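You operate a simulated robot arm through the tools that you are given. There is no shell and no other tool.

Carry out the task below with a simulated robot arm. There is one attempt and no reset: what you move stays moved.

## Task
Close the care bench: fan and yellow switch off, plug out, tin capped, brush in its cup.
Fine: both switches off before the plug comes out; lay the plug on the bench below its socket; the black brush.

The check looks at the end state, three seconds after you hand in, the way a careful person would. Anything else that was tipped, shoved, dropped, spilled or broken makes it a failure.

## Robot
A 7-joint arm with a two-finger parallel gripper, fixed in place. Base frame: the origin is at the foot of the arm, x ahead of it, y to its left, z up. Readings come in cm, rad, newtons and seconds.
With the tool pointing down near the work surface it reaches from about 40 to 90 cm from the base axis. Its first joint turns from -2.496 to 2.496 rad. Payload 3 kg.
Tool frame: the origin (TCP) lies between the finger pads and is the grasp point; the fingertips stand 3 cm ahead of it; z points along the fingers, y is the line along which they close. The gripper opens to 9.4 cm. The fingers are 2.8 cm wide and 1 cm thick; the gripper's body (5 by 9.6 cm) begins 5.5 cm behind the TCP.
Orientation is that of the tool frame in the base frame, as a unit quaternion [w, x, y, z]. With the fingers straight down and closing along the base's y, the tool's x points along the base's -x, its y along +y and its z along -z.

## Interface
- The arm moves only by the tool servo_tool. Its argument "targets" is a list of rows, each an object of numbers (a shift or turn left out is 0, a gripper value left out holds the last): "x", "y", "z": the shift along the base's x, y, z in cm; "rx", "ry", "rz": the turn, a rotation vector about the base's x, y, z in rad. In form: [{"x": .., "y": .., "z": .., "rx": .., "ry": .., "rz": ..}, ...]. A call has 1 to 20 rows; each row is the pose to reach, as a shift and turn from the pose commanded when the call began. "claw" is the finger opening in cm, from 0 to 9.4, set as the call begins (left out, the last holds). Rows are played at 5 a second. More than 5 cm and 0.15 rad between two rows, or a gripper value outside its range, and nothing of the call is played. A pose out of reach is approached as far as the arm can. The call stops where the force on the tool passes 90 N (or 10 N more than at its start, if that is more) or the arm is blocked; 0.2 s more then pass. Each finger travels about 7.2 cm/s and halts on what it meets, pressing with about 29 N; the grip force reading is that of the motor and also rises with nothing between the fingers. The clock runs only during rows and for 0.2 s after the last one: add rows that repeat a pose to give the fingers time. The reply holds the time, the measured pose of the TCP, the force on the tool along the base axes, the opening and the grip force, in the units named above and with some noise, with the torque about the TCP (base axes, N m) and any sound that the robot's microphone picked up, and new pictures: "show" is both (left out), scene, wrist or none.
- Cameras (640 x 400 px; columns grow to the right, rows downward): "scene" is fixed at [39.94, -49.92, 152.27]; the picture's right is [0.93, -0.36, 0.00], its down [-0.23, -0.58, -0.79] and it looks along [0.29, 0.73, -0.62] (base axes); focal length 270 px, centre (320, 200). "wrist" rides on the gripper at [7.6, 1.4, -10.3] in the tool frame; the picture's right is [-0.18, 0.98, 0.00], its down [-0.75, -0.14, -0.64] and it looks along [-0.63, -0.12, 0.77] (tool axes); focal length 243 px, centre (320, 200). There is no depth. A picture from a camera that has moved, and an enlarged one, comes with that camera's place and axes in the base frame and with its lens.
- zoom(camera, box): a new picture of the part [left, top, right, bottom] of that camera's present view, enlarged. No time passes.
- finish_job(): hands the job in; it is judged then, once.

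Places have to be worked out from the pictures, the camera data and where the tool is seen. Open the gripper and draw the arm clear of the work before you hand the job in, unless the task says otherwise.

The tools are called as name(argument=value, ...) on one line, values as JSON. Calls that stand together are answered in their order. servo_tool: Moves the arm, as the interface text tells. Its arguments: {"type":"object","properties":{"targets":{"type":"array","items":{"type":"object","properties":{"x":{"type":"number"},"y":{"type":"number"},"z":{"type":"number"},"rx":{"type":"number"},"ry":{"type":"number"},"rz":{"type":"number"}}}},"claw":{"type":"number"},"show":{"type":"string","enum":["both","scene","wrist","none"]}},"required":["targets"]} The other tools are called the same way: zoom (camera, box) takes an enlarged picture of a part of a camera's view; finish_job () hands the job in.

At the start:

```text
time_s: 0.0
tcp_pos: [49.84, 30.95, 128.95]
tool_rot: [0.0, -0.001, 1.0, 0.001]
force: [-0.8, 0.3, -0.8]
torque: [0.01, 0.0, 0.0]
grip_width: 9.43
grip_force: 0.1
```

scene: 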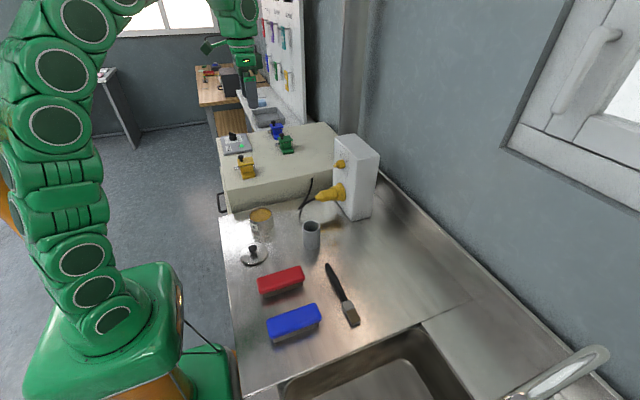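
wrist: 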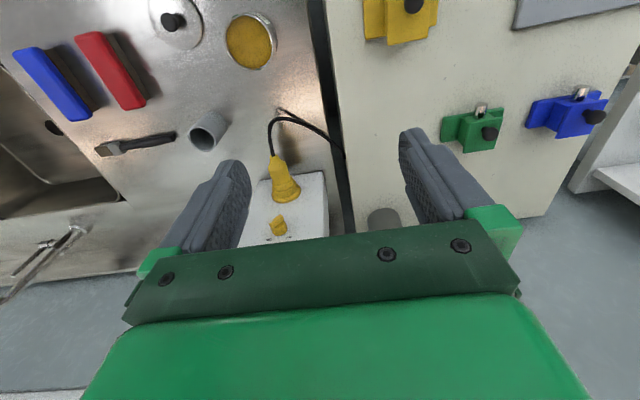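

I see a bench with a socket box (yellow plug and yellow knob), tin, lid, cup, brush, and a cabinet with switches. I'll enlarge parts of both views to understand the items before moving.

zoom(camera="scene", box=[200, 110, 400, 235])

zoom(camera="scene", box=[220, 200, 380, 300])

zoom(camera="wrist", box=[330, 0, 640, 194])

zoom(camera="wrist", box=[80, 0, 400, 250])

zoom(camera="scene", box=[190, 0, 350, 160])

```text
3.20 times, centred on (300, 172) of scene
camera zoom: at [39.94, -49.92, 152.27], right [0.93, -0.36, 0.0], down [-0.23, -0.58, -0.79], along [0.29, 0.73, -0.62], focal length 863 px, centre (384, 288)
```

zoom: 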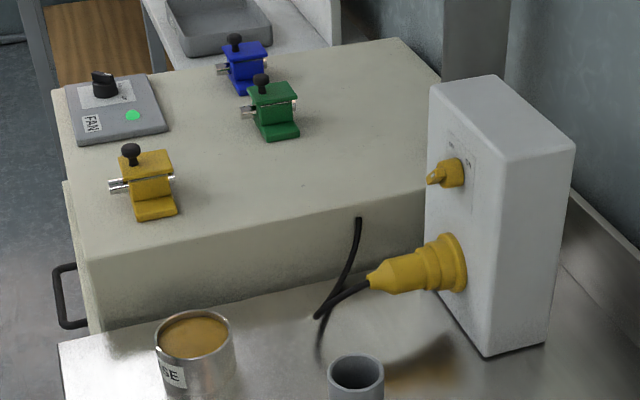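

```text
4.00 times, centred on (300, 250) of scene
camera zoom: at [39.94, -49.92, 152.27], right [0.93, -0.36, 0.0], down [-0.23, -0.58, -0.79], along [0.29, 0.73, -0.62], focal length 1078 px, centre (400, 0)
```

zoom: 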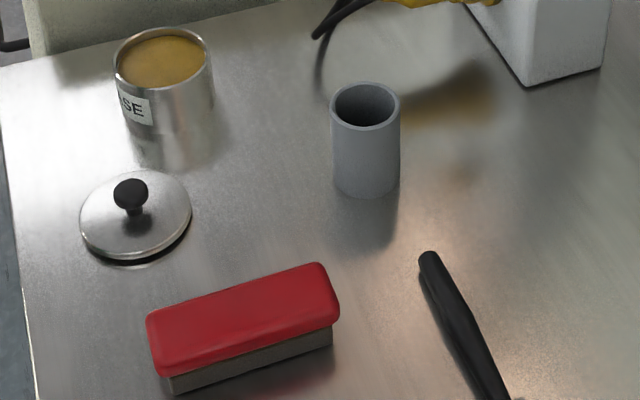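

```text
2.06 times, centred on (485, 97) of wrist
camera zoom: at [42.23, 32.36, 139.03], right [0.18, 0.98, 0.0], down [0.75, -0.14, 0.64], along [0.63, -0.12, -0.77], focal length 500 px, centre (-20, 412)
```

zoom: 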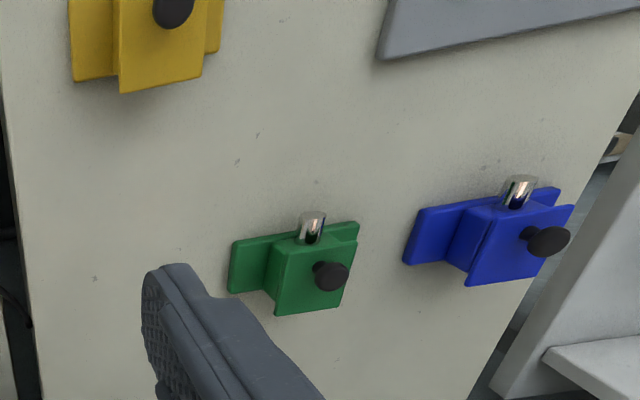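

```text
1.60 times, centred on (240, 125) of wrist
camera zoom: at [42.23, 32.36, 139.03], right [0.18, 0.98, 0.0], down [0.75, -0.14, 0.64], along [0.63, -0.12, -0.77], focal length 388 px, centre (448, 320)
```

zoom: 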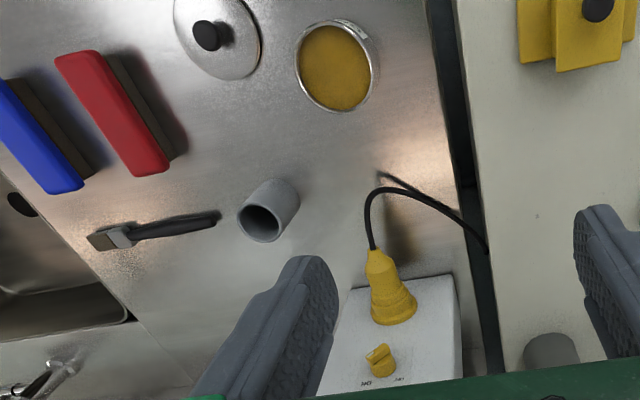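

```text
2.50 times, centred on (270, 80) of scene
camera zoom: at [39.94, -49.92, 152.27], right [0.93, -0.36, 0.0], down [-0.23, -0.58, -0.79], along [0.29, 0.73, -0.62], focal length 674 px, centre (445, 500)
```

zoom: 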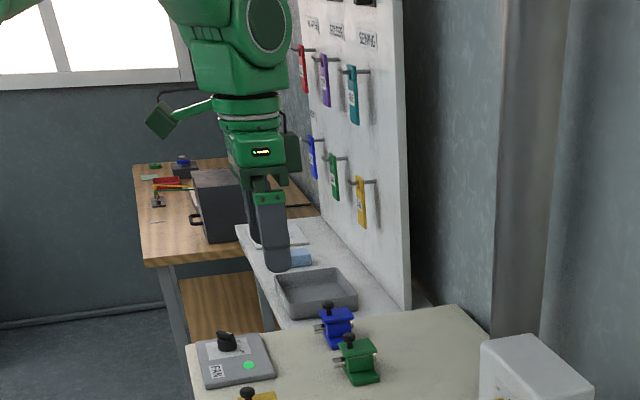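

The "FAN" plate with a black knob and green lamp is on the cabinet near (45, 67, 100), and a yellow rotary knob sits above the yellow plug on the box near (77.5, 25, 103). I'll move the wrist camera over to look at the fan plate closely, staying high.

servo_tool(targets=[{"x": -2, "y": 4}, {"x": -4, "y": 8}, {"x": -6, "y": 12}, {"x": -8, "y": 16}, {"x": -10, "y": 20}, {"x": -12, "y": 24}, {"x": -14, "y": 28}, {"x": -15, "y": 32}, {"x": -16, "y": 35}, {"x": -16, "y": 35}], show="both")

```text
time_s: 2.2
tcp_pos: [31.18, 61.61, 125.26]
tool_rot: [-0.001, 0.0, 1.0, 0.001]
force: [-1.0, -0.1, -0.1]
torque: [0.01, -0.01, 0.01]
grip_width: 9.41
grip_force: 0.0
out of reach, approached as far as the arm can: row 6, 7, 8, 9, 10
camera wrist: at [23.5, 62.92, 135.4], right [0.18, 0.98, 0.0], down [0.75, -0.14, 0.64], along [0.63, -0.12, -0.77], focal length 243 px, centre (320, 200)
```

scene: 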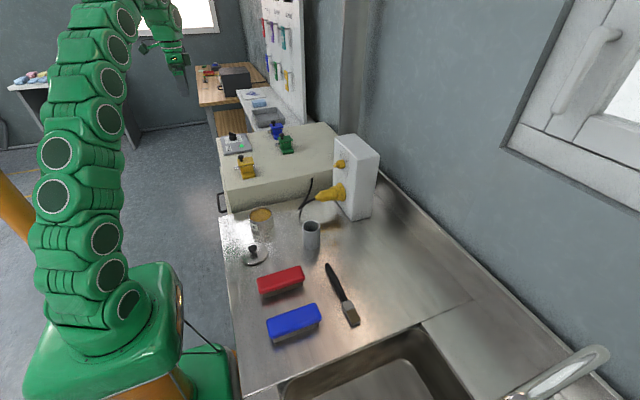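
wrist: 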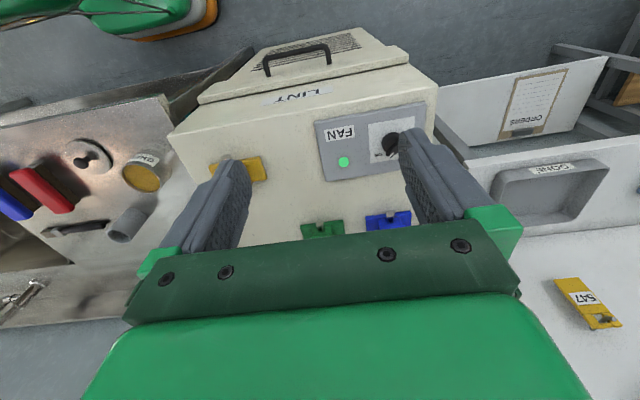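

The fan plate is now visible; enlarging it and the yellow item on the cabinet.

zoom(camera="wrist", box=[300, 90, 460, 190])

zoom(camera="wrist", box=[190, 130, 350, 240])

zoom(camera="scene", box=[210, 115, 310, 195])

zoom(camera="scene", box=[290, 130, 390, 225])

```text
4.00 times, centred on (380, 140) of wrist
camera zoom: at [23.5, 62.92, 135.4], right [0.18, 0.98, 0.0], down [0.75, -0.14, 0.64], along [0.63, -0.12, -0.77], focal length 970 px, centre (80, 440)
```

zoom: 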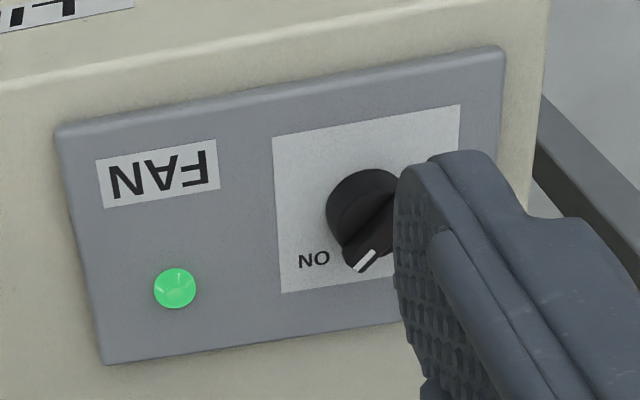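

```text
3.64 times, centred on (270, 185) of wrist
camera zoom: at [23.5, 62.92, 135.4], right [0.18, 0.98, 0.0], down [0.75, -0.14, 0.64], along [0.63, -0.12, -0.77], focal length 882 px, centre (502, 254)
```

zoom: 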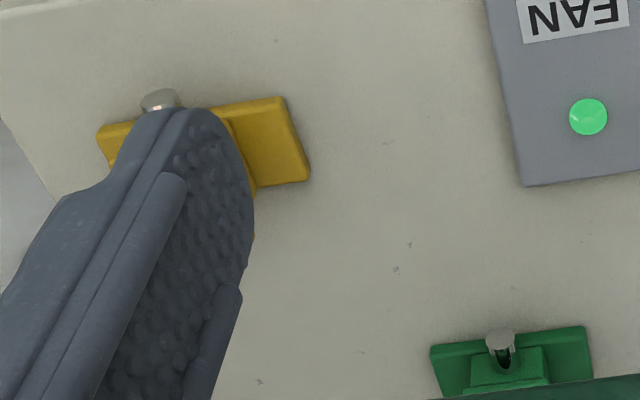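

```text
5.00 times, centred on (260, 155) of scene
camera zoom: at [39.94, -49.92, 152.27], right [0.93, -0.36, 0.0], down [-0.23, -0.58, -0.79], along [0.29, 0.73, -0.62], focal length 1348 px, centre (620, 425)
```

zoom: 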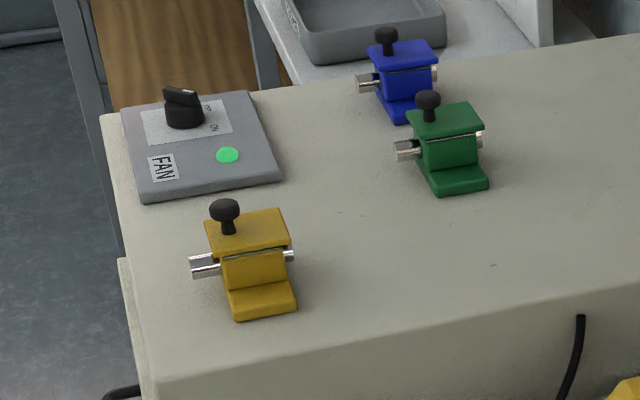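

```text
4.21 times, centred on (340, 178) of scene
camera zoom: at [39.94, -49.92, 152.27], right [0.93, -0.36, 0.0], down [-0.23, -0.58, -0.79], along [0.29, 0.73, -0.62], focal length 1135 px, centre (236, 295)
```

zoom: 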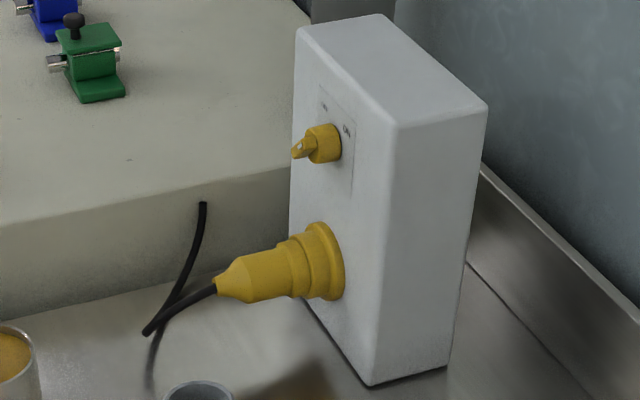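

The knob sits near (44, 71, 99), partly hidden by a finger. I'll lower and shift left/back to see the knob and its OFF/ON legend between the fingers.

servo_tool(targets=[{"x": 0, "y": 0, "z": -4}, {"x": 0, "y": 1, "z": -8}, {"x": 0, "y": 2, "z": -11}, {"x": 0, "y": 3, "z": -14}, {"x": 0, "y": 4, "z": -14}, {"x": 0, "y": 4, "z": -14}], show="wrist")

```text
time_s: 3.6
tcp_pos: [31.14, 65.67, 111.11]
tool_rot: [0.0, -0.001, 1.0, 0.001]
force: [0.2, -0.1, -2.2]
torque: [-0.03, 0.0, 0.0]
grip_width: 9.41
grip_force: 0.0
camera wrist: at [23.41, 67.07, 121.26], right [0.18, 0.98, 0.0], down [0.75, -0.14, 0.64], along [0.63, -0.12, -0.77], focal length 243 px, centre (320, 200)
```

wrist: 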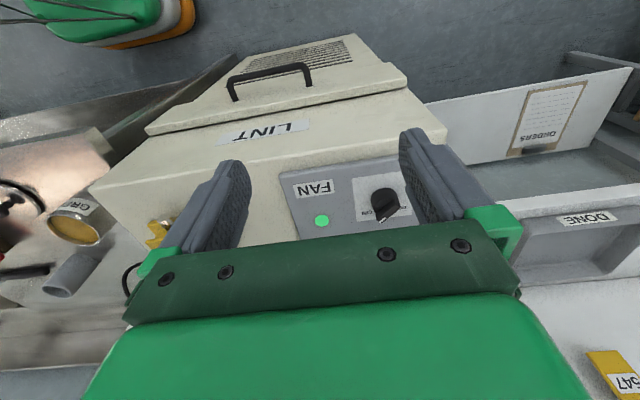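

zoom(camera="wrist", box=[270, 150, 450, 250])

```text
3.56 times, centred on (360, 200) of wrist
camera zoom: at [23.41, 67.07, 121.26], right [0.18, 0.98, 0.0], down [0.75, -0.14, 0.64], along [0.63, -0.12, -0.77], focal length 863 px, centre (178, 200)
```

zoom: 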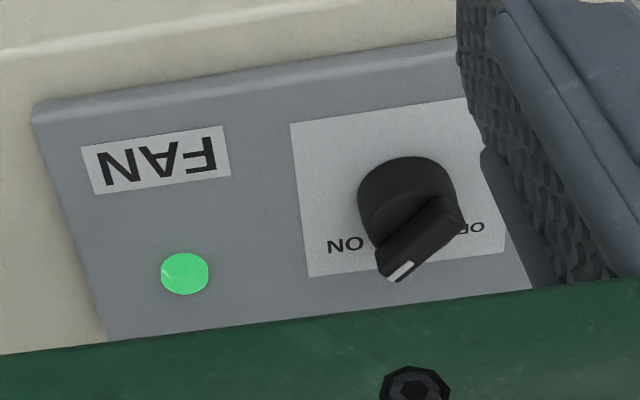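

Working from both cameras, the fan handle bar is centred near (43.6, 71.4) with its top at z≈100.3, pointing to "ON" (about −36° from x); OFF is on the +y side. I move above it with the gripper yawed to straddle the bar.

servo_tool(targets=[{"x": 2.5, "y": 1.15, "z": -0.8, "rz": -0.126}, {"x": 5, "y": 2.3, "z": -1.6, "rz": -0.252}, {"x": 7.5, "y": 3.45, "z": -2.4, "rz": -0.378}, {"x": 10, "y": 4.6, "z": -3.2, "rz": -0.504}, {"x": 12.4, "y": 5.7, "z": -4.1, "rz": -0.63}, {"x": 12.4, "y": 5.7, "z": -4.1, "rz": -0.63}], show="both")

```text
time_s: 5.0
tcp_pos: [43.58, 71.49, 106.93]
tool_rot: [0.0, 0.311, 0.951, 0.0]
force: [-1.1, -0.5, -1.4]
torque: [0.01, -0.01, 0.02]
grip_width: 9.36
grip_force: 0.0
camera wrist: at [38.22, 77.07, 117.11], right [0.73, 0.69, 0.0], down [0.53, -0.56, 0.64], along [0.44, -0.47, -0.77], focal length 243 px, centre (320, 200)
```

scene: 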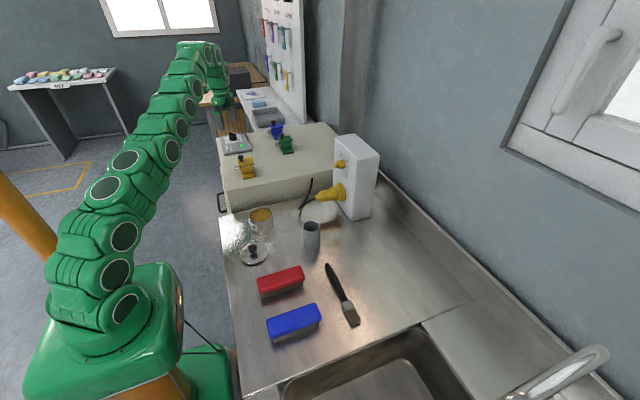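
wrist: 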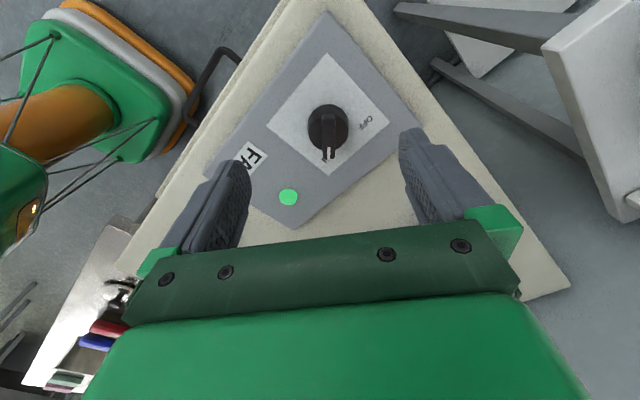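

zoom(camera="wrist", box=[260, 80, 420, 180])

```text
4.00 times, centred on (340, 130) of wrist
camera zoom: at [38.22, 77.07, 117.11], right [0.73, 0.69, 0.0], down [0.53, -0.56, 0.64], along [0.44, -0.47, -0.77], focal length 970 px, centre (240, 480)
```

zoom: 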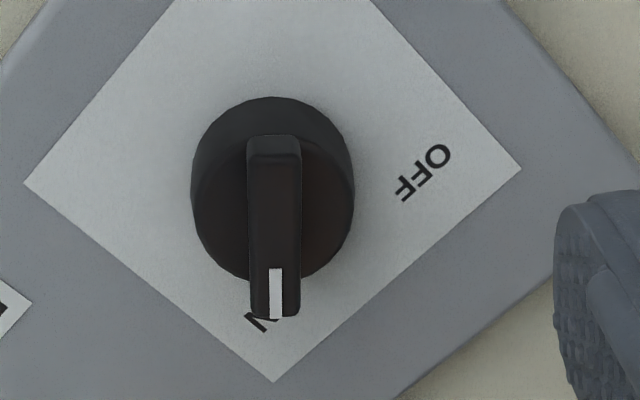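

The bar is aligned at about −45°, centred near (44.2, 71.6). I check its height from the side in the scene view before descending.

zoom(camera="scene", box=[212, 105, 260, 135])

zoom(camera="scene", box=[210, 125, 258, 155])

```text
13.33 times, centred on (236, 120) of scene
camera zoom: at [39.94, -49.92, 152.27], right [0.93, -0.36, 0.0], down [-0.23, -0.58, -0.79], along [0.29, 0.73, -0.62], focal length 3594 px, centre (1440, 1267)
```

zoom: 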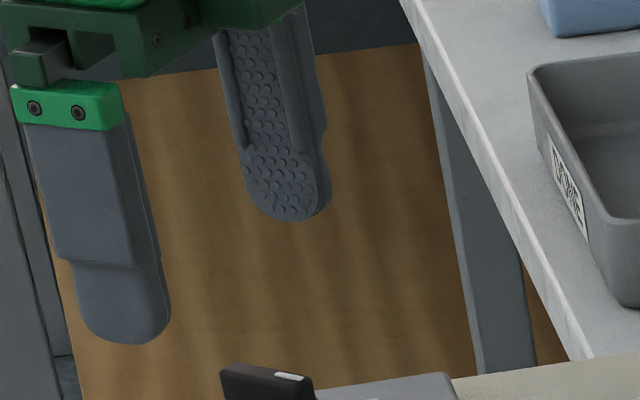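

```text
13.33 times, centred on (234, 140) of scene
camera zoom: at [39.94, -49.92, 152.27], right [0.93, -0.36, 0.0], down [-0.23, -0.58, -0.79], along [0.29, 0.73, -0.62], focal length 3594 px, centre (1467, 1000)
```

zoom: 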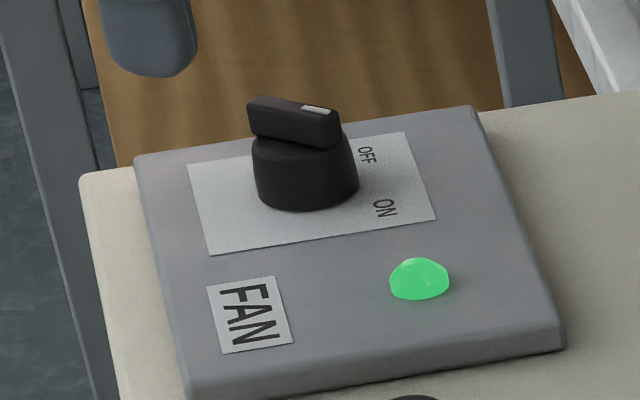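

Bar spans roughly z 99.2–100.3 on top of the cylinder. I align to −45°, shift to the bar centre and descend so the tips are at about z 99.4, with fingers at 4 cm.

servo_tool(targets=[{"x": 0.3, "y": 0.1, "z": 0, "rz": -0.08}, {"x": 0.6, "y": 0.15, "z": 0, "rz": -0.155}, {"x": 0.6, "y": 0.15, "z": -1.5, "rz": -0.155}, {"x": 0.6, "y": 0.15, "z": -3, "rz": -0.155}, {"x": 0.6, "y": 0.15, "z": -3, "rz": -0.155}], claw=4, show="both")

zoom(camera="scene", box=[210, 115, 258, 145])

zoom(camera="wrist", box=[220, 80, 420, 205])

```text
time_s: 6.2
tcp_pos: [44.12, 71.58, 103.97]
tool_rot: [0.001, 0.382, 0.924, 0.001]
force: [-0.4, 0.2, 0.6]
torque: [0.0, 0.03, 0.02]
grip_width: 3.99
grip_force: 0.0
out of reach, approached as far as the arm can: row 2
camera wrist: at [39.64, 77.89, 114.23], right [0.82, 0.57, 0.0], down [0.43, -0.63, 0.64], along [0.36, -0.53, -0.77], focal length 243 px, centre (320, 200)
```

scene: 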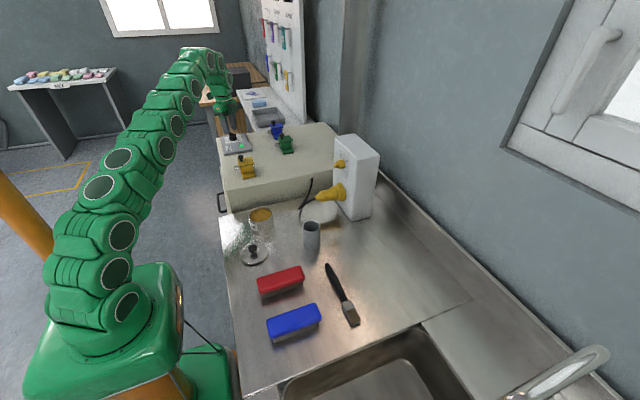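
wrist: 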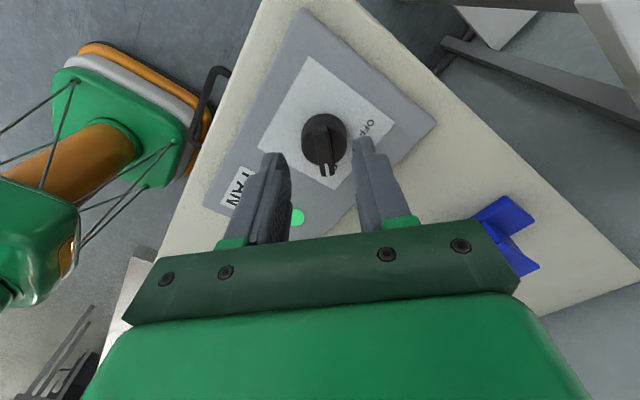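

```text
13.33 times, centred on (234, 130) of scene
camera zoom: at [39.94, -49.92, 152.27], right [0.93, -0.36, 0.0], down [-0.23, -0.58, -0.79], along [0.29, 0.73, -0.62], focal length 3594 px, centre (1467, 1133)
```

zoom: 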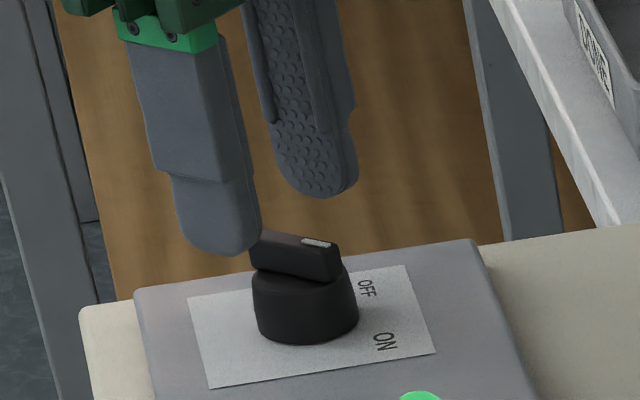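

```text
3.20 times, centred on (320, 142) of wrist
camera zoom: at [39.64, 77.89, 114.23], right [0.82, 0.57, 0.0], down [0.43, -0.63, 0.64], along [0.36, -0.53, -0.77], focal length 776 px, centre (320, 384)
```

zoom: 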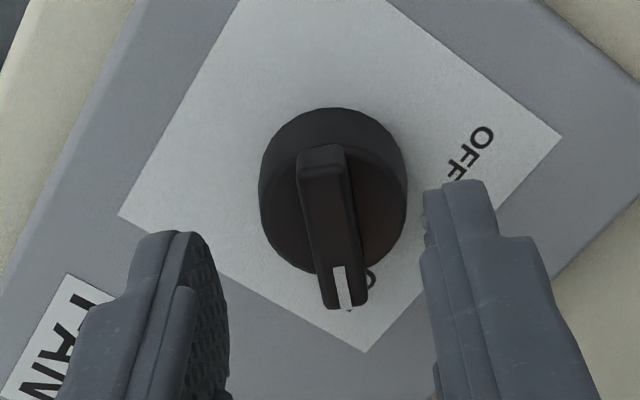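

The gripper is aligned with the bar, about 0.27 cm off along the closing line. I correct that and lower 1.6 cm, then close on the bar.

servo_tool(targets=[{"x": 0.19, "y": 0.19, "z": -0.5}, {"x": 0.19, "y": 0.19, "z": -1.1}, {"x": 0.19, "y": 0.19, "z": -1.6}, {"x": 0.19, "y": 0.19, "z": -1.6}], claw=4, show="both")

zoom(camera="scene", box=[210, 120, 258, 150])

zoom(camera="wrist", box=[220, 80, 420, 205])

```text
time_s: 7.2
tcp_pos: [44.17, 71.7, 102.45]
tool_rot: [0.0, 0.382, 0.924, 0.0]
force: [0.6, 0.5, 0.3]
torque: [0.01, -0.02, 0.02]
grip_width: 3.99
grip_force: 0.1
camera wrist: at [39.84, 78.08, 112.57], right [0.82, 0.57, 0.0], down [0.43, -0.63, 0.64], along [0.36, -0.53, -0.77], focal length 243 px, centre (320, 200)
```

scene: 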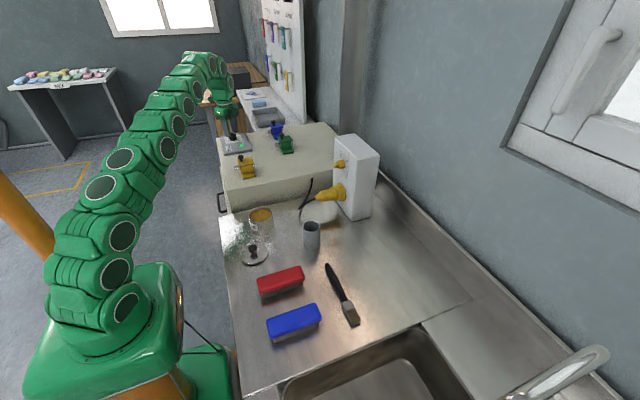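
wrist: 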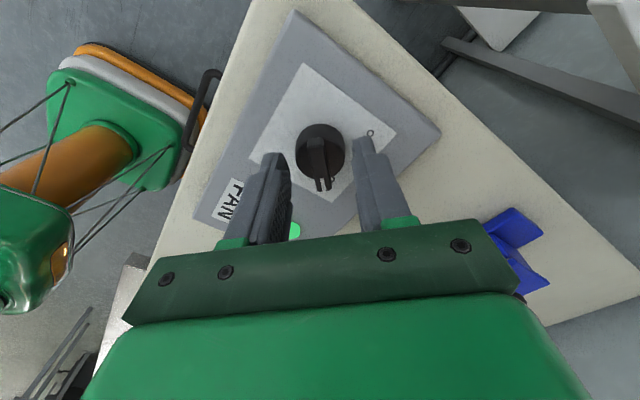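

```text
13.33 times, centred on (234, 135) of scene
camera zoom: at [39.94, -49.92, 152.27], right [0.93, -0.36, 0.0], down [-0.23, -0.58, -0.79], along [0.29, 0.73, -0.62], focal length 3594 px, centre (1467, 1067)
```

zoom: 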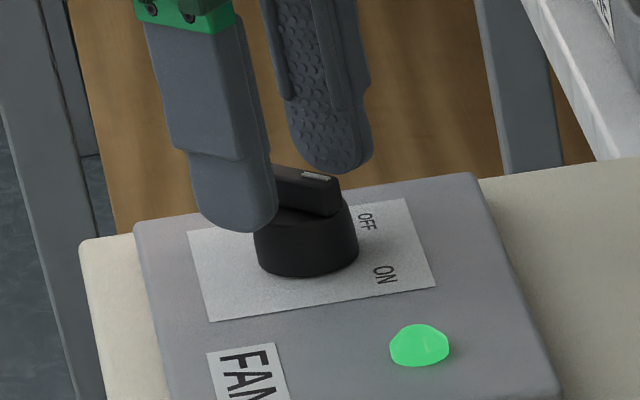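

```text
3.20 times, centred on (320, 142) of wrist
camera zoom: at [39.84, 78.08, 112.57], right [0.82, 0.57, 0.0], down [0.43, -0.63, 0.64], along [0.36, -0.53, -0.77], focal length 776 px, centre (320, 384)
```

zoom: 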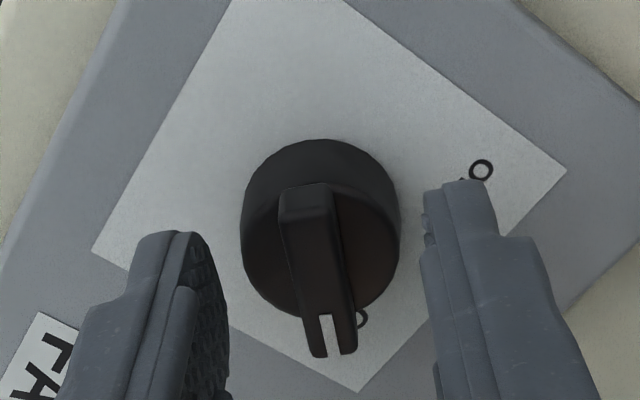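

Fingers straddle the bar with tips just above the cylinder. Close on the bar now.

servo_tool(targets=[{"z": -0.1}, {"z": -0.15}, {"z": -0.15}, {"z": -0.15}], claw=0.4, show="none")

zoom(camera="scene", box=[210, 120, 258, 150])

zoom(camera="wrist", box=[220, 80, 420, 205])

```text
time_s: 8.2
tcp_pos: [44.45, 71.76, 102.42]
tool_rot: [0.0, 0.382, 0.924, 0.0]
force: [-5.7, -14.5, 11.2]
torque: [-0.97, -0.39, -0.02]
grip_width: 0.94
grip_force: 43.5
```

```text
13.33 times, centred on (234, 135) of scene
camera zoom: at [39.94, -49.92, 152.27], right [0.93, -0.36, 0.0], down [-0.23, -0.58, -0.79], along [0.29, 0.73, -0.62], focal length 3594 px, centre (1467, 1067)
```

zoom: 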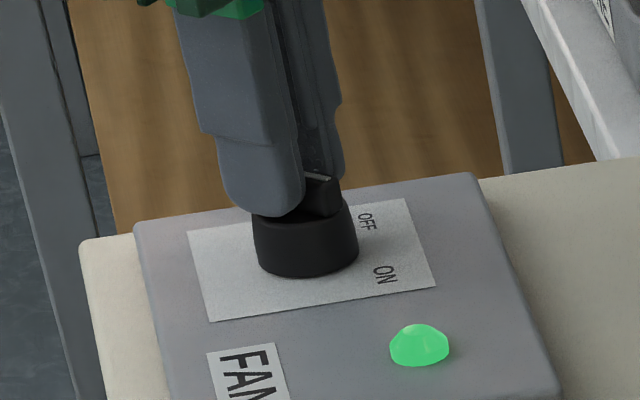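

```text
3.20 times, centred on (320, 142) of wrist
camera zoom: at [39.78, 78.08, 112.5], right [0.82, 0.57, 0.0], down [0.43, -0.63, 0.64], along [0.36, -0.53, -0.77], focal length 776 px, centre (320, 384)
```

zoom: 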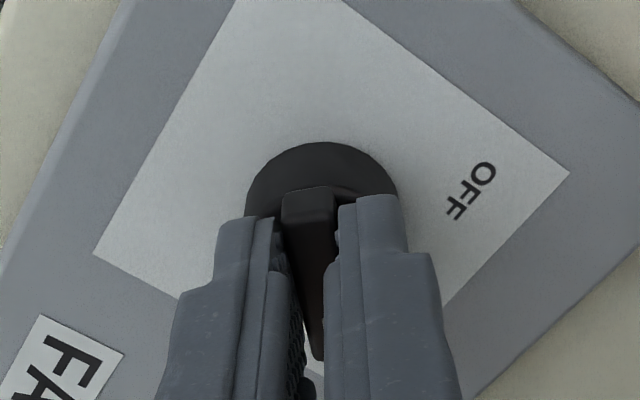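

Gripped the bar (0.94 cm). Now rotate it counter-clockwise about z (ON → OFF), watching the lamp.

servo_tool(targets=[{"rz": 0.131}, {"rz": 0.262}, {"rz": 0.393}, {"rz": 0.524}, {"rz": 0.654}, {"rz": 0.785}, {"rz": 0.916}, {"rz": 1.047}, {"rz": 1.178}, {"rz": 1.309}, {"rz": 1.309}], show="none")

zoom(camera="scene", box=[210, 120, 258, 150])

zoom(camera="wrist", box=[220, 80, 420, 205])

```text
time_s: 9.8
tcp_pos: [44.26, 71.54, 102.25]
tool_rot: [-0.001, -0.037, 0.999, -0.002]
force: [-11.8, -28.9, 10.6]
torque: [-0.53, 0.37, 0.0]
grip_width: 0.99
grip_force: 43.5
stopped in row 7: the force on the tool passed its limit at 91 N (the readings are from after the stop); the commanded pose is now the measured one
```

```text
13.33 times, centred on (234, 135) of scene
camera zoom: at [39.94, -49.92, 152.27], right [0.93, -0.36, 0.0], down [-0.23, -0.58, -0.79], along [0.29, 0.73, -0.62], focal length 3594 px, centre (1467, 1067)
```

zoom: 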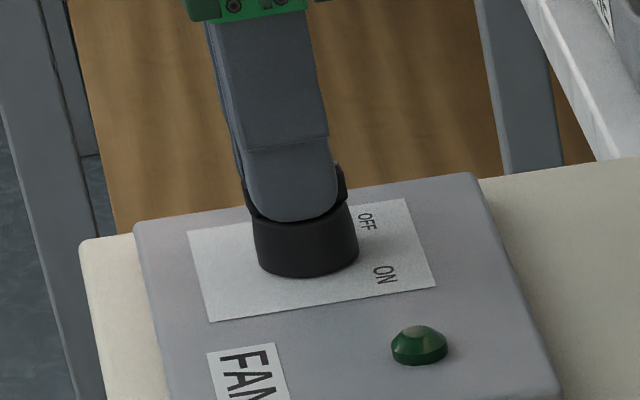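

```text
3.20 times, centred on (320, 142) of wrist
camera zoom: at [36.55, 72.4, 112.41], right [0.11, 0.99, -0.01], down [0.76, -0.08, 0.64], along [0.64, -0.08, -0.77], focal length 776 px, centre (320, 384)
```

zoom: 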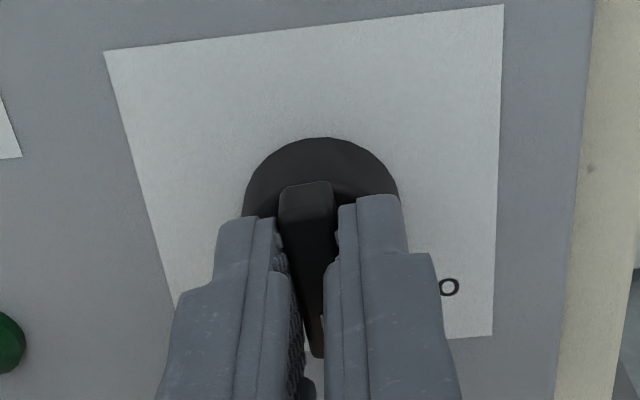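

The lamp went dark, but the turn stopped midway from a side load (knob pointing roughly straight). I open the fingers to relieve it and see where the bar sits.

servo_tool(targets=[{"z": 0}, {"z": 0}, {"z": 0}], claw=3.2, show="none")

zoom(camera="scene", box=[210, 120, 258, 150])

zoom(camera="wrist", box=[220, 80, 420, 205])

```text
time_s: 10.6
tcp_pos: [44.22, 71.69, 102.16]
tool_rot: [-0.001, -0.037, 0.999, -0.002]
force: [1.2, 2.1, 7.1]
torque: [-0.05, -0.05, 0.01]
grip_width: 3.07
grip_force: 0.0
```

```text
13.33 times, centred on (234, 135) of scene
camera zoom: at [39.94, -49.92, 152.27], right [0.93, -0.36, 0.0], down [-0.23, -0.58, -0.79], along [0.29, 0.73, -0.62], focal length 3594 px, centre (1467, 1067)
```

zoom: 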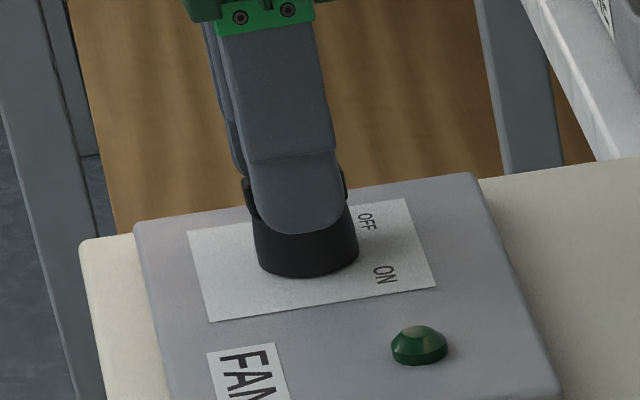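

```text
3.20 times, centred on (320, 142) of wrist
camera zoom: at [36.57, 72.5, 112.35], right [0.11, 0.99, 0.0], down [0.76, -0.08, 0.64], along [0.64, -0.07, -0.77], focal length 776 px, centre (320, 384)
```

zoom: 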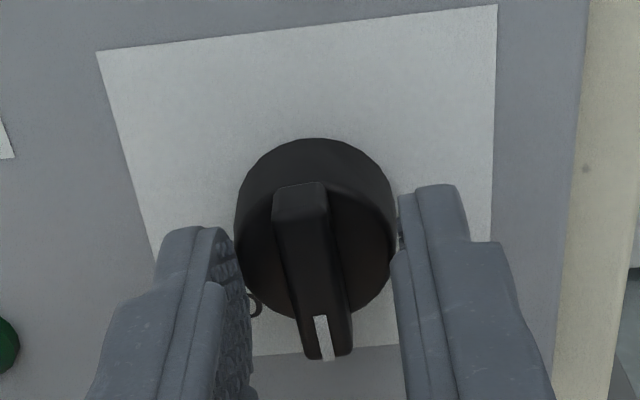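

The knob stays where it was left (pointer now just short of straight ahead). I recentre slightly, raise 0.2 cm off the cylinder, regrip and turn on toward OFF in smaller steps.

servo_tool(targets=[{"y": -0.1, "z": 0.2}, {"y": -0.1, "z": 0.2}], claw=3.2, show="none")

servo_tool(targets=[{"z": 0}, {"z": 0}, {"z": 0}], claw=0.4, show="none")

servo_tool(targets=[{"rz": 0.1}, {"rz": 0.2}, {"rz": 0.3}, {"rz": 0.4}, {"rz": 0.4}], show="none")

zoom(camera="wrist", box=[220, 80, 420, 205])

```text
time_s: 11.2
tcp_pos: [44.3, 71.49, 102.17]
tool_rot: [-0.001, -0.036, 0.999, -0.003]
force: [-0.2, -0.5, 0.1]
torque: [0.0, 0.0, -0.01]
grip_width: 3.2
grip_force: 0.1
```

```text
time_s: 12.0
tcp_pos: [44.36, 71.5, 102.45]
tool_rot: [0.0, -0.037, 0.999, -0.003]
force: [-0.2, 1.7, -4.0]
torque: [0.27, -0.14, -0.01]
grip_width: 0.97
grip_force: 43.6
```

```text
time_s: 13.2
tcp_pos: [44.38, 71.48, 102.31]
tool_rot: [0.0, -0.235, 0.972, -0.003]
force: [-3.0, -8.7, 4.9]
torque: [0.15, -0.32, 0.0]
grip_width: 1.0
grip_force: 43.4
```

```text
3.20 times, centred on (320, 142) of wrist
camera zoom: at [36.83, 69.27, 112.51], right [-0.29, 0.96, -0.01], down [0.73, 0.22, 0.64], along [0.62, 0.18, -0.77], focal length 776 px, centre (320, 384)
```

zoom: 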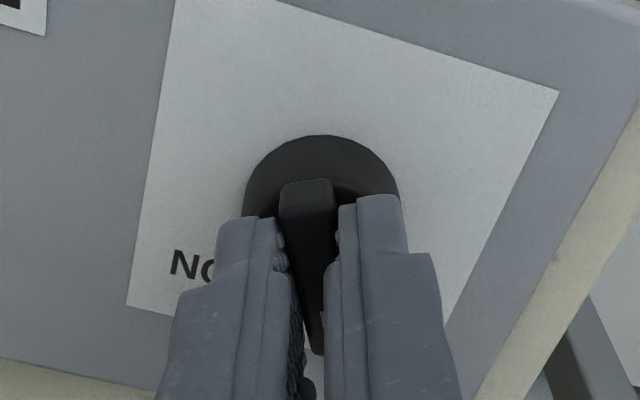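

Turning well: bar now at about +27°, forces small. Continue to +45° and a touch beyond to find the OFF stop.

servo_tool(targets=[{"rz": 0.1}, {"rz": 0.2}, {"rz": 0.31}, {"rz": 0.31}], show="none")

zoom(camera="wrist", box=[220, 80, 420, 205])

```text
time_s: 14.2
tcp_pos: [44.38, 71.35, 102.37]
tool_rot: [-0.001, -0.381, 0.924, -0.003]
force: [-12.2, -34.3, 0.7]
torque: [-0.94, 0.68, 0.0]
grip_width: 0.97
grip_force: 43.6
```

```text
3.20 times, centred on (320, 142) of wrist
camera zoom: at [37.88, 67.08, 112.51], right [-0.56, 0.83, 0.0], down [0.63, 0.44, 0.64], along [0.53, 0.36, -0.77], focal length 776 px, centre (320, 384)
```

zoom: 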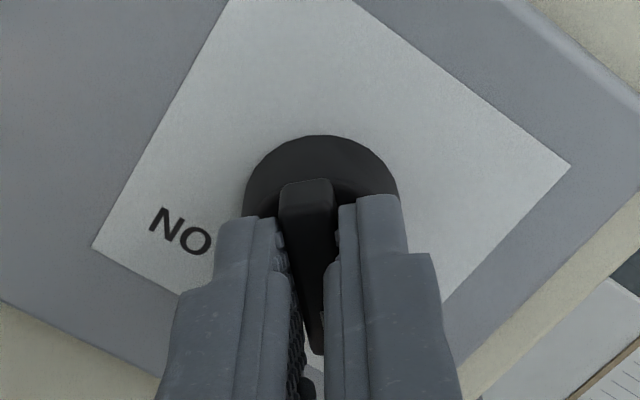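

The bar is at +45° now. Release and rise to inspect the pointer and lamp.

servo_tool(targets=[{"z": 0}, {"z": 0}, {"z": 1.5}, {"z": 3}, {"z": 3}], claw=4, show="none")

zoom(camera="scene", box=[210, 120, 258, 150])

zoom(camera="wrist", box=[220, 80, 420, 205])

```text
time_s: 15.4
tcp_pos: [44.42, 71.55, 105.42]
tool_rot: [0.0, -0.382, 0.924, -0.003]
force: [-0.2, 0.2, 0.4]
torque: [-0.01, -0.01, 0.0]
grip_width: 4.01
grip_force: 0.1
```

```text
13.33 times, centred on (234, 135) of scene
camera zoom: at [39.94, -49.92, 152.27], right [0.93, -0.36, 0.0], down [-0.23, -0.58, -0.79], along [0.29, 0.73, -0.62], focal length 3594 px, centre (1467, 1067)
```

zoom: 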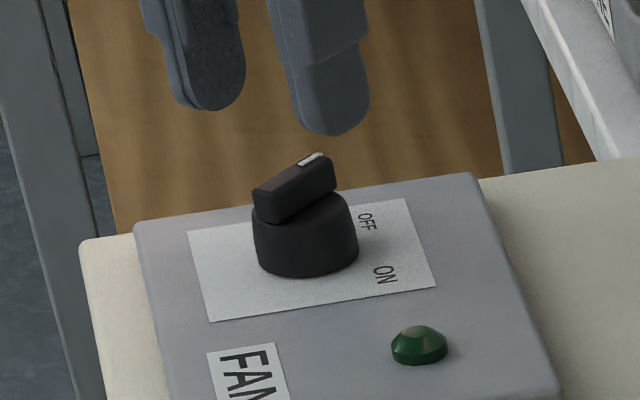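

```text
3.20 times, centred on (320, 142) of wrist
camera zoom: at [37.87, 67.16, 115.55], right [-0.56, 0.83, 0.0], down [0.63, 0.43, 0.64], along [0.53, 0.36, -0.77], focal length 776 px, centre (320, 384)
```

zoom: 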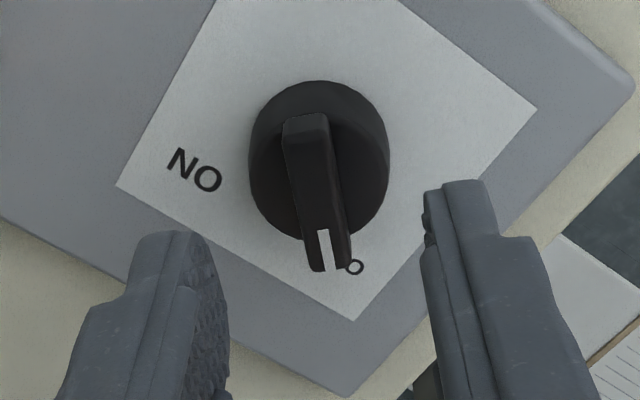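

Fan pointer is at OFF and the lamp is dark. Now I inspect the yellow knob on the socket box and other items with high-magnification scene views.

zoom(camera="scene", box=[325, 145, 365, 170])

zoom(camera="scene", box=[290, 170, 370, 220])

zoom(camera="scene", box=[230, 200, 326, 260])

zoom(camera="scene", box=[250, 250, 378, 330])

zoom(camera="scene", box=[210, 115, 306, 175])

```text
16.00 times, centred on (345, 158) of scene
camera zoom: at [39.94, -49.92, 152.27], right [0.93, -0.36, 0.0], down [-0.23, -0.58, -0.79], along [0.29, 0.73, -0.62], focal length 4313 px, centre (-80, 880)
```

zoom: 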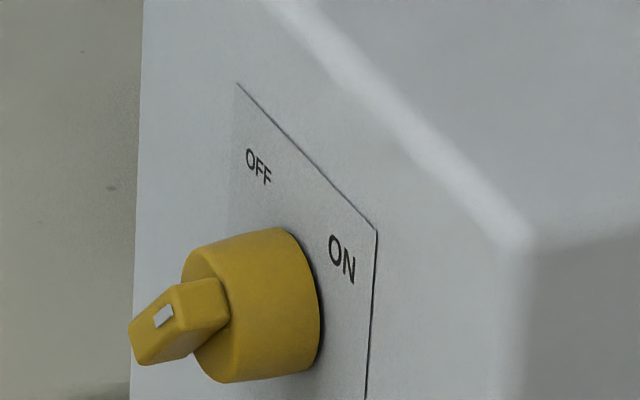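

```text
8.00 times, centred on (330, 195) of scene
camera zoom: at [39.94, -49.92, 152.27], right [0.93, -0.36, 0.0], down [-0.23, -0.58, -0.79], along [0.29, 0.73, -0.62], focal length 2156 px, centre (240, 240)
```

zoom: 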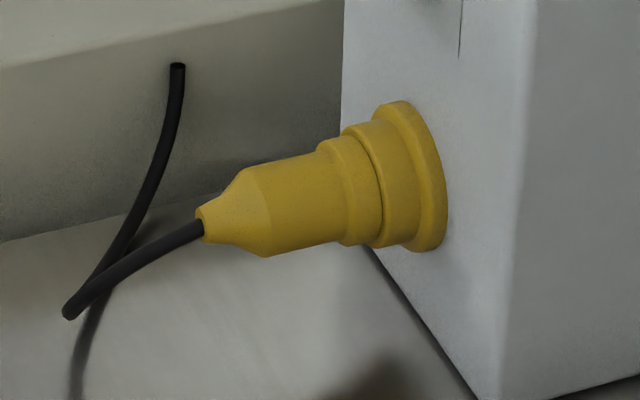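

```text
6.67 times, centred on (278, 230) of scene
camera zoom: at [39.94, -49.92, 152.27], right [0.93, -0.36, 0.0], down [-0.23, -0.58, -0.79], along [0.29, 0.73, -0.62], focal length 1797 px, centre (600, 0)
```

zoom: 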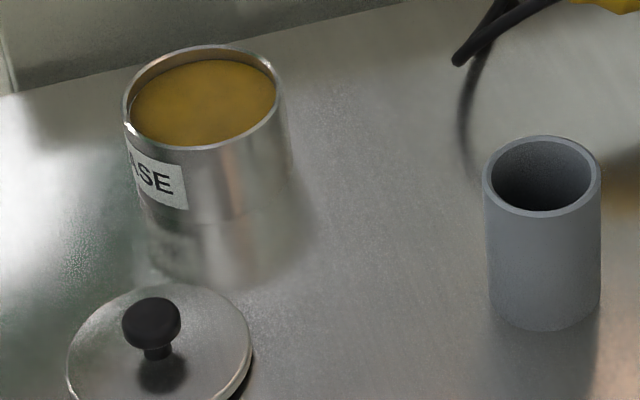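

```text
5.00 times, centred on (314, 290) of scene
camera zoom: at [39.94, -49.92, 152.27], right [0.93, -0.36, 0.0], down [-0.23, -0.58, -0.79], along [0.29, 0.73, -0.62], focal length 1348 px, centre (350, -250)
```

zoom: 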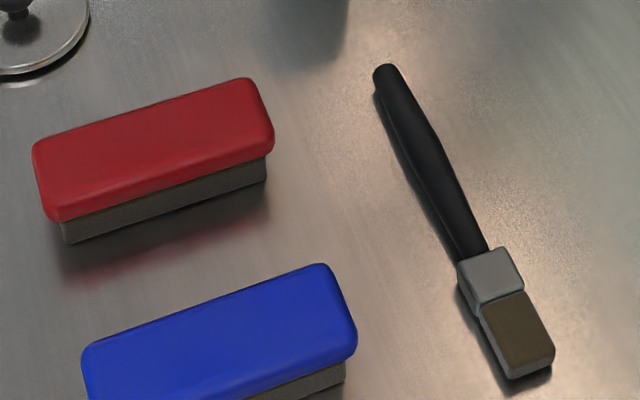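

```text
6.67 times, centred on (258, 145) of scene
camera zoom: at [39.94, -49.92, 152.27], right [0.93, -0.36, 0.0], down [-0.23, -0.58, -0.79], along [0.29, 0.73, -0.62], focal length 1797 px, centre (733, 567)
```

zoom: 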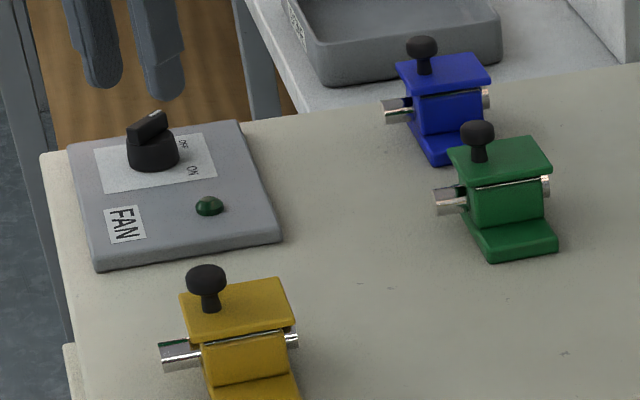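

The yellow knob on the box is the yellow switch: its bar points to ON (up and toward −y); OFF is up and toward +y. I back away from the fan knob, unwind the yaw and travel over to the bench in front of the box.

servo_tool(targets=[{"y": -2, "z": 2.5, "rz": -0.1}, {"y": -6, "z": 5, "rz": -0.23}, {"y": -10, "z": 7.5, "rz": -0.36}, {"y": -14, "z": 9, "rz": -0.49}, {"y": -18, "z": 10, "rz": -0.62}, {"y": -22, "z": 11, "rz": -0.72}, {"y": -26, "z": 12, "rz": -0.785}, {"y": -30, "z": 13, "rz": -0.785}, {"y": -34, "z": 14, "rz": -0.785}, {"y": -38, "z": 14, "rz": -0.785}, {"y": -42, "z": 14, "rz": -0.785}, {"y": -46, "z": 14, "rz": -0.785}, {"y": -50, "z": 14, "rz": -0.785}, {"y": -52.5, "z": 14, "rz": -0.785}, {"y": -52.5, "z": 14, "rz": -0.785}], claw=4, show="both")

```text
time_s: 18.6
tcp_pos: [44.47, 19.05, 119.38]
tool_rot: [-0.001, 0.001, 1.0, -0.002]
force: [-0.3, -0.8, -0.6]
torque: [-0.01, -0.01, 0.01]
grip_width: 3.96
grip_force: 0.2
camera wrist: at [36.81, 20.44, 129.56], right [0.19, 0.98, 0.0], down [0.75, -0.14, 0.64], along [0.63, -0.12, -0.77], focal length 243 px, centre (320, 200)
```

scene: 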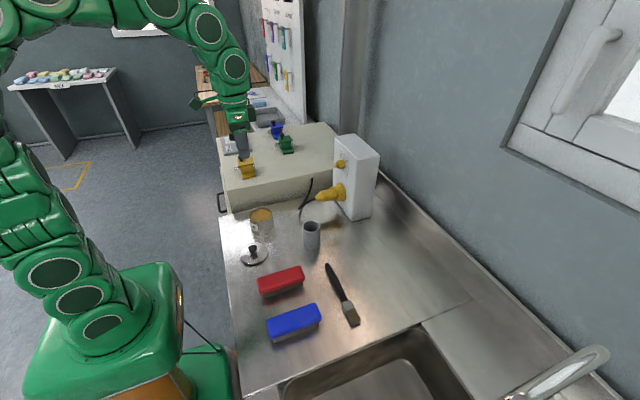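
wrist: 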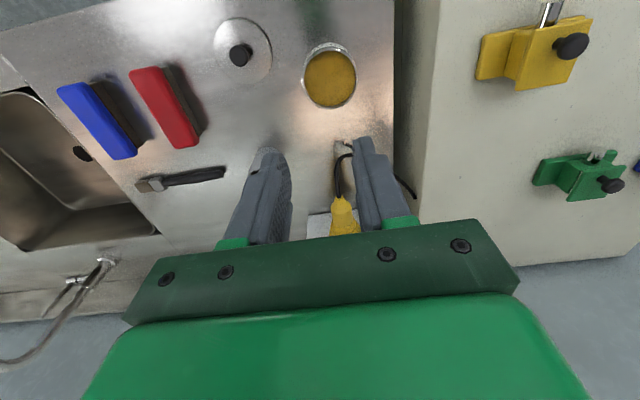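

Now pitch the tool up so that it points toward the box (+x), moving ahead slightly while doing so.

servo_tool(targets=[{"x": 1, "ry": -0.131}, {"x": 2, "ry": -0.262}, {"x": 3, "ry": -0.393}, {"x": 4, "ry": -0.524}, {"x": 5, "ry": -0.654}, {"x": 6, "ry": -0.785}, {"x": 7, "ry": -0.916}, {"x": 8, "ry": -1.047}, {"x": 9, "ry": -1.178, "z": -1}, {"x": 10, "ry": -1.309, "z": -2}, {"x": 10.5, "ry": -1.44, "z": -3}, {"x": 10.5, "ry": -1.571, "z": -4}, {"x": 10.5, "ry": -1.571, "z": -4}], claw=4, show="both")

```text
time_s: 20.4
tcp_pos: [49.74, 23.74, 115.11]
tool_rot: [0.392, 0.038, 0.911, 0.121]
force: [-0.6, 0.2, 0.0]
torque: [-0.02, -0.01, 0.02]
grip_width: 4.0
grip_force: 0.0
stopped in row 8: the arm was blocked; the commanded pose is now the measured one
camera wrist: at [36.91, 24.46, 116.8], right [0.1, 0.92, 0.38], down [0.06, -0.38, 0.92], along [0.99, -0.07, -0.09], focal length 243 px, centre (320, 200)
```

scene: 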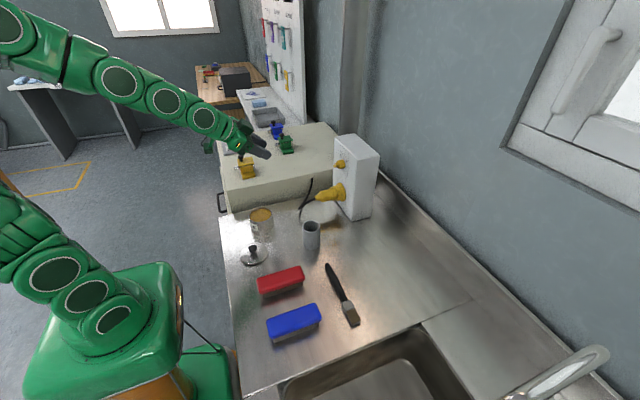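
wrist: 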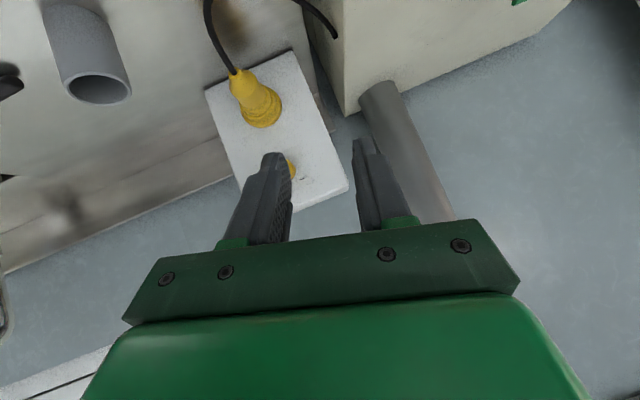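

The arm got blocked near a folded configuration (TCP drifted to y 23.7). I first move forward and up with this orientation to unfold, then continue the pitch.

servo_tool(targets=[{"x": 2, "y": -0.5, "z": 1}, {"x": 5, "y": -1.5, "z": 2}, {"x": 8, "y": -2.5, "z": 3}, {"x": 11, "y": -3.7, "z": 4}, {"x": 13, "y": -4.7, "z": 5}, {"x": 13, "y": -4.7, "z": 5}], claw=4, show="scene")

```text
time_s: 21.8
tcp_pos: [62.66, 19.15, 120.7]
tool_rot: [0.397, 0.036, 0.909, 0.122]
force: [-0.1, 0.1, 0.7]
torque: [0.01, 0.0, -0.01]
grip_width: 4.01
grip_force: 0.1
```

scene: 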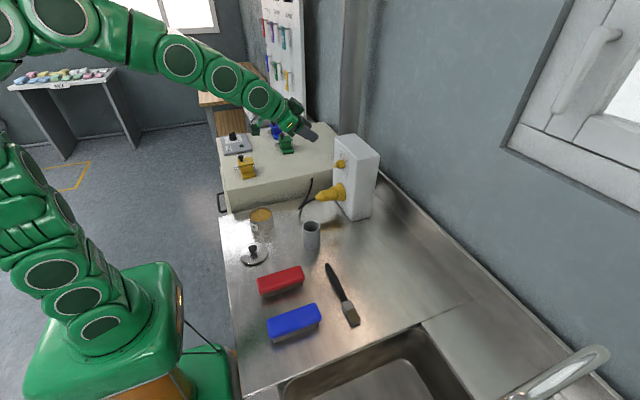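

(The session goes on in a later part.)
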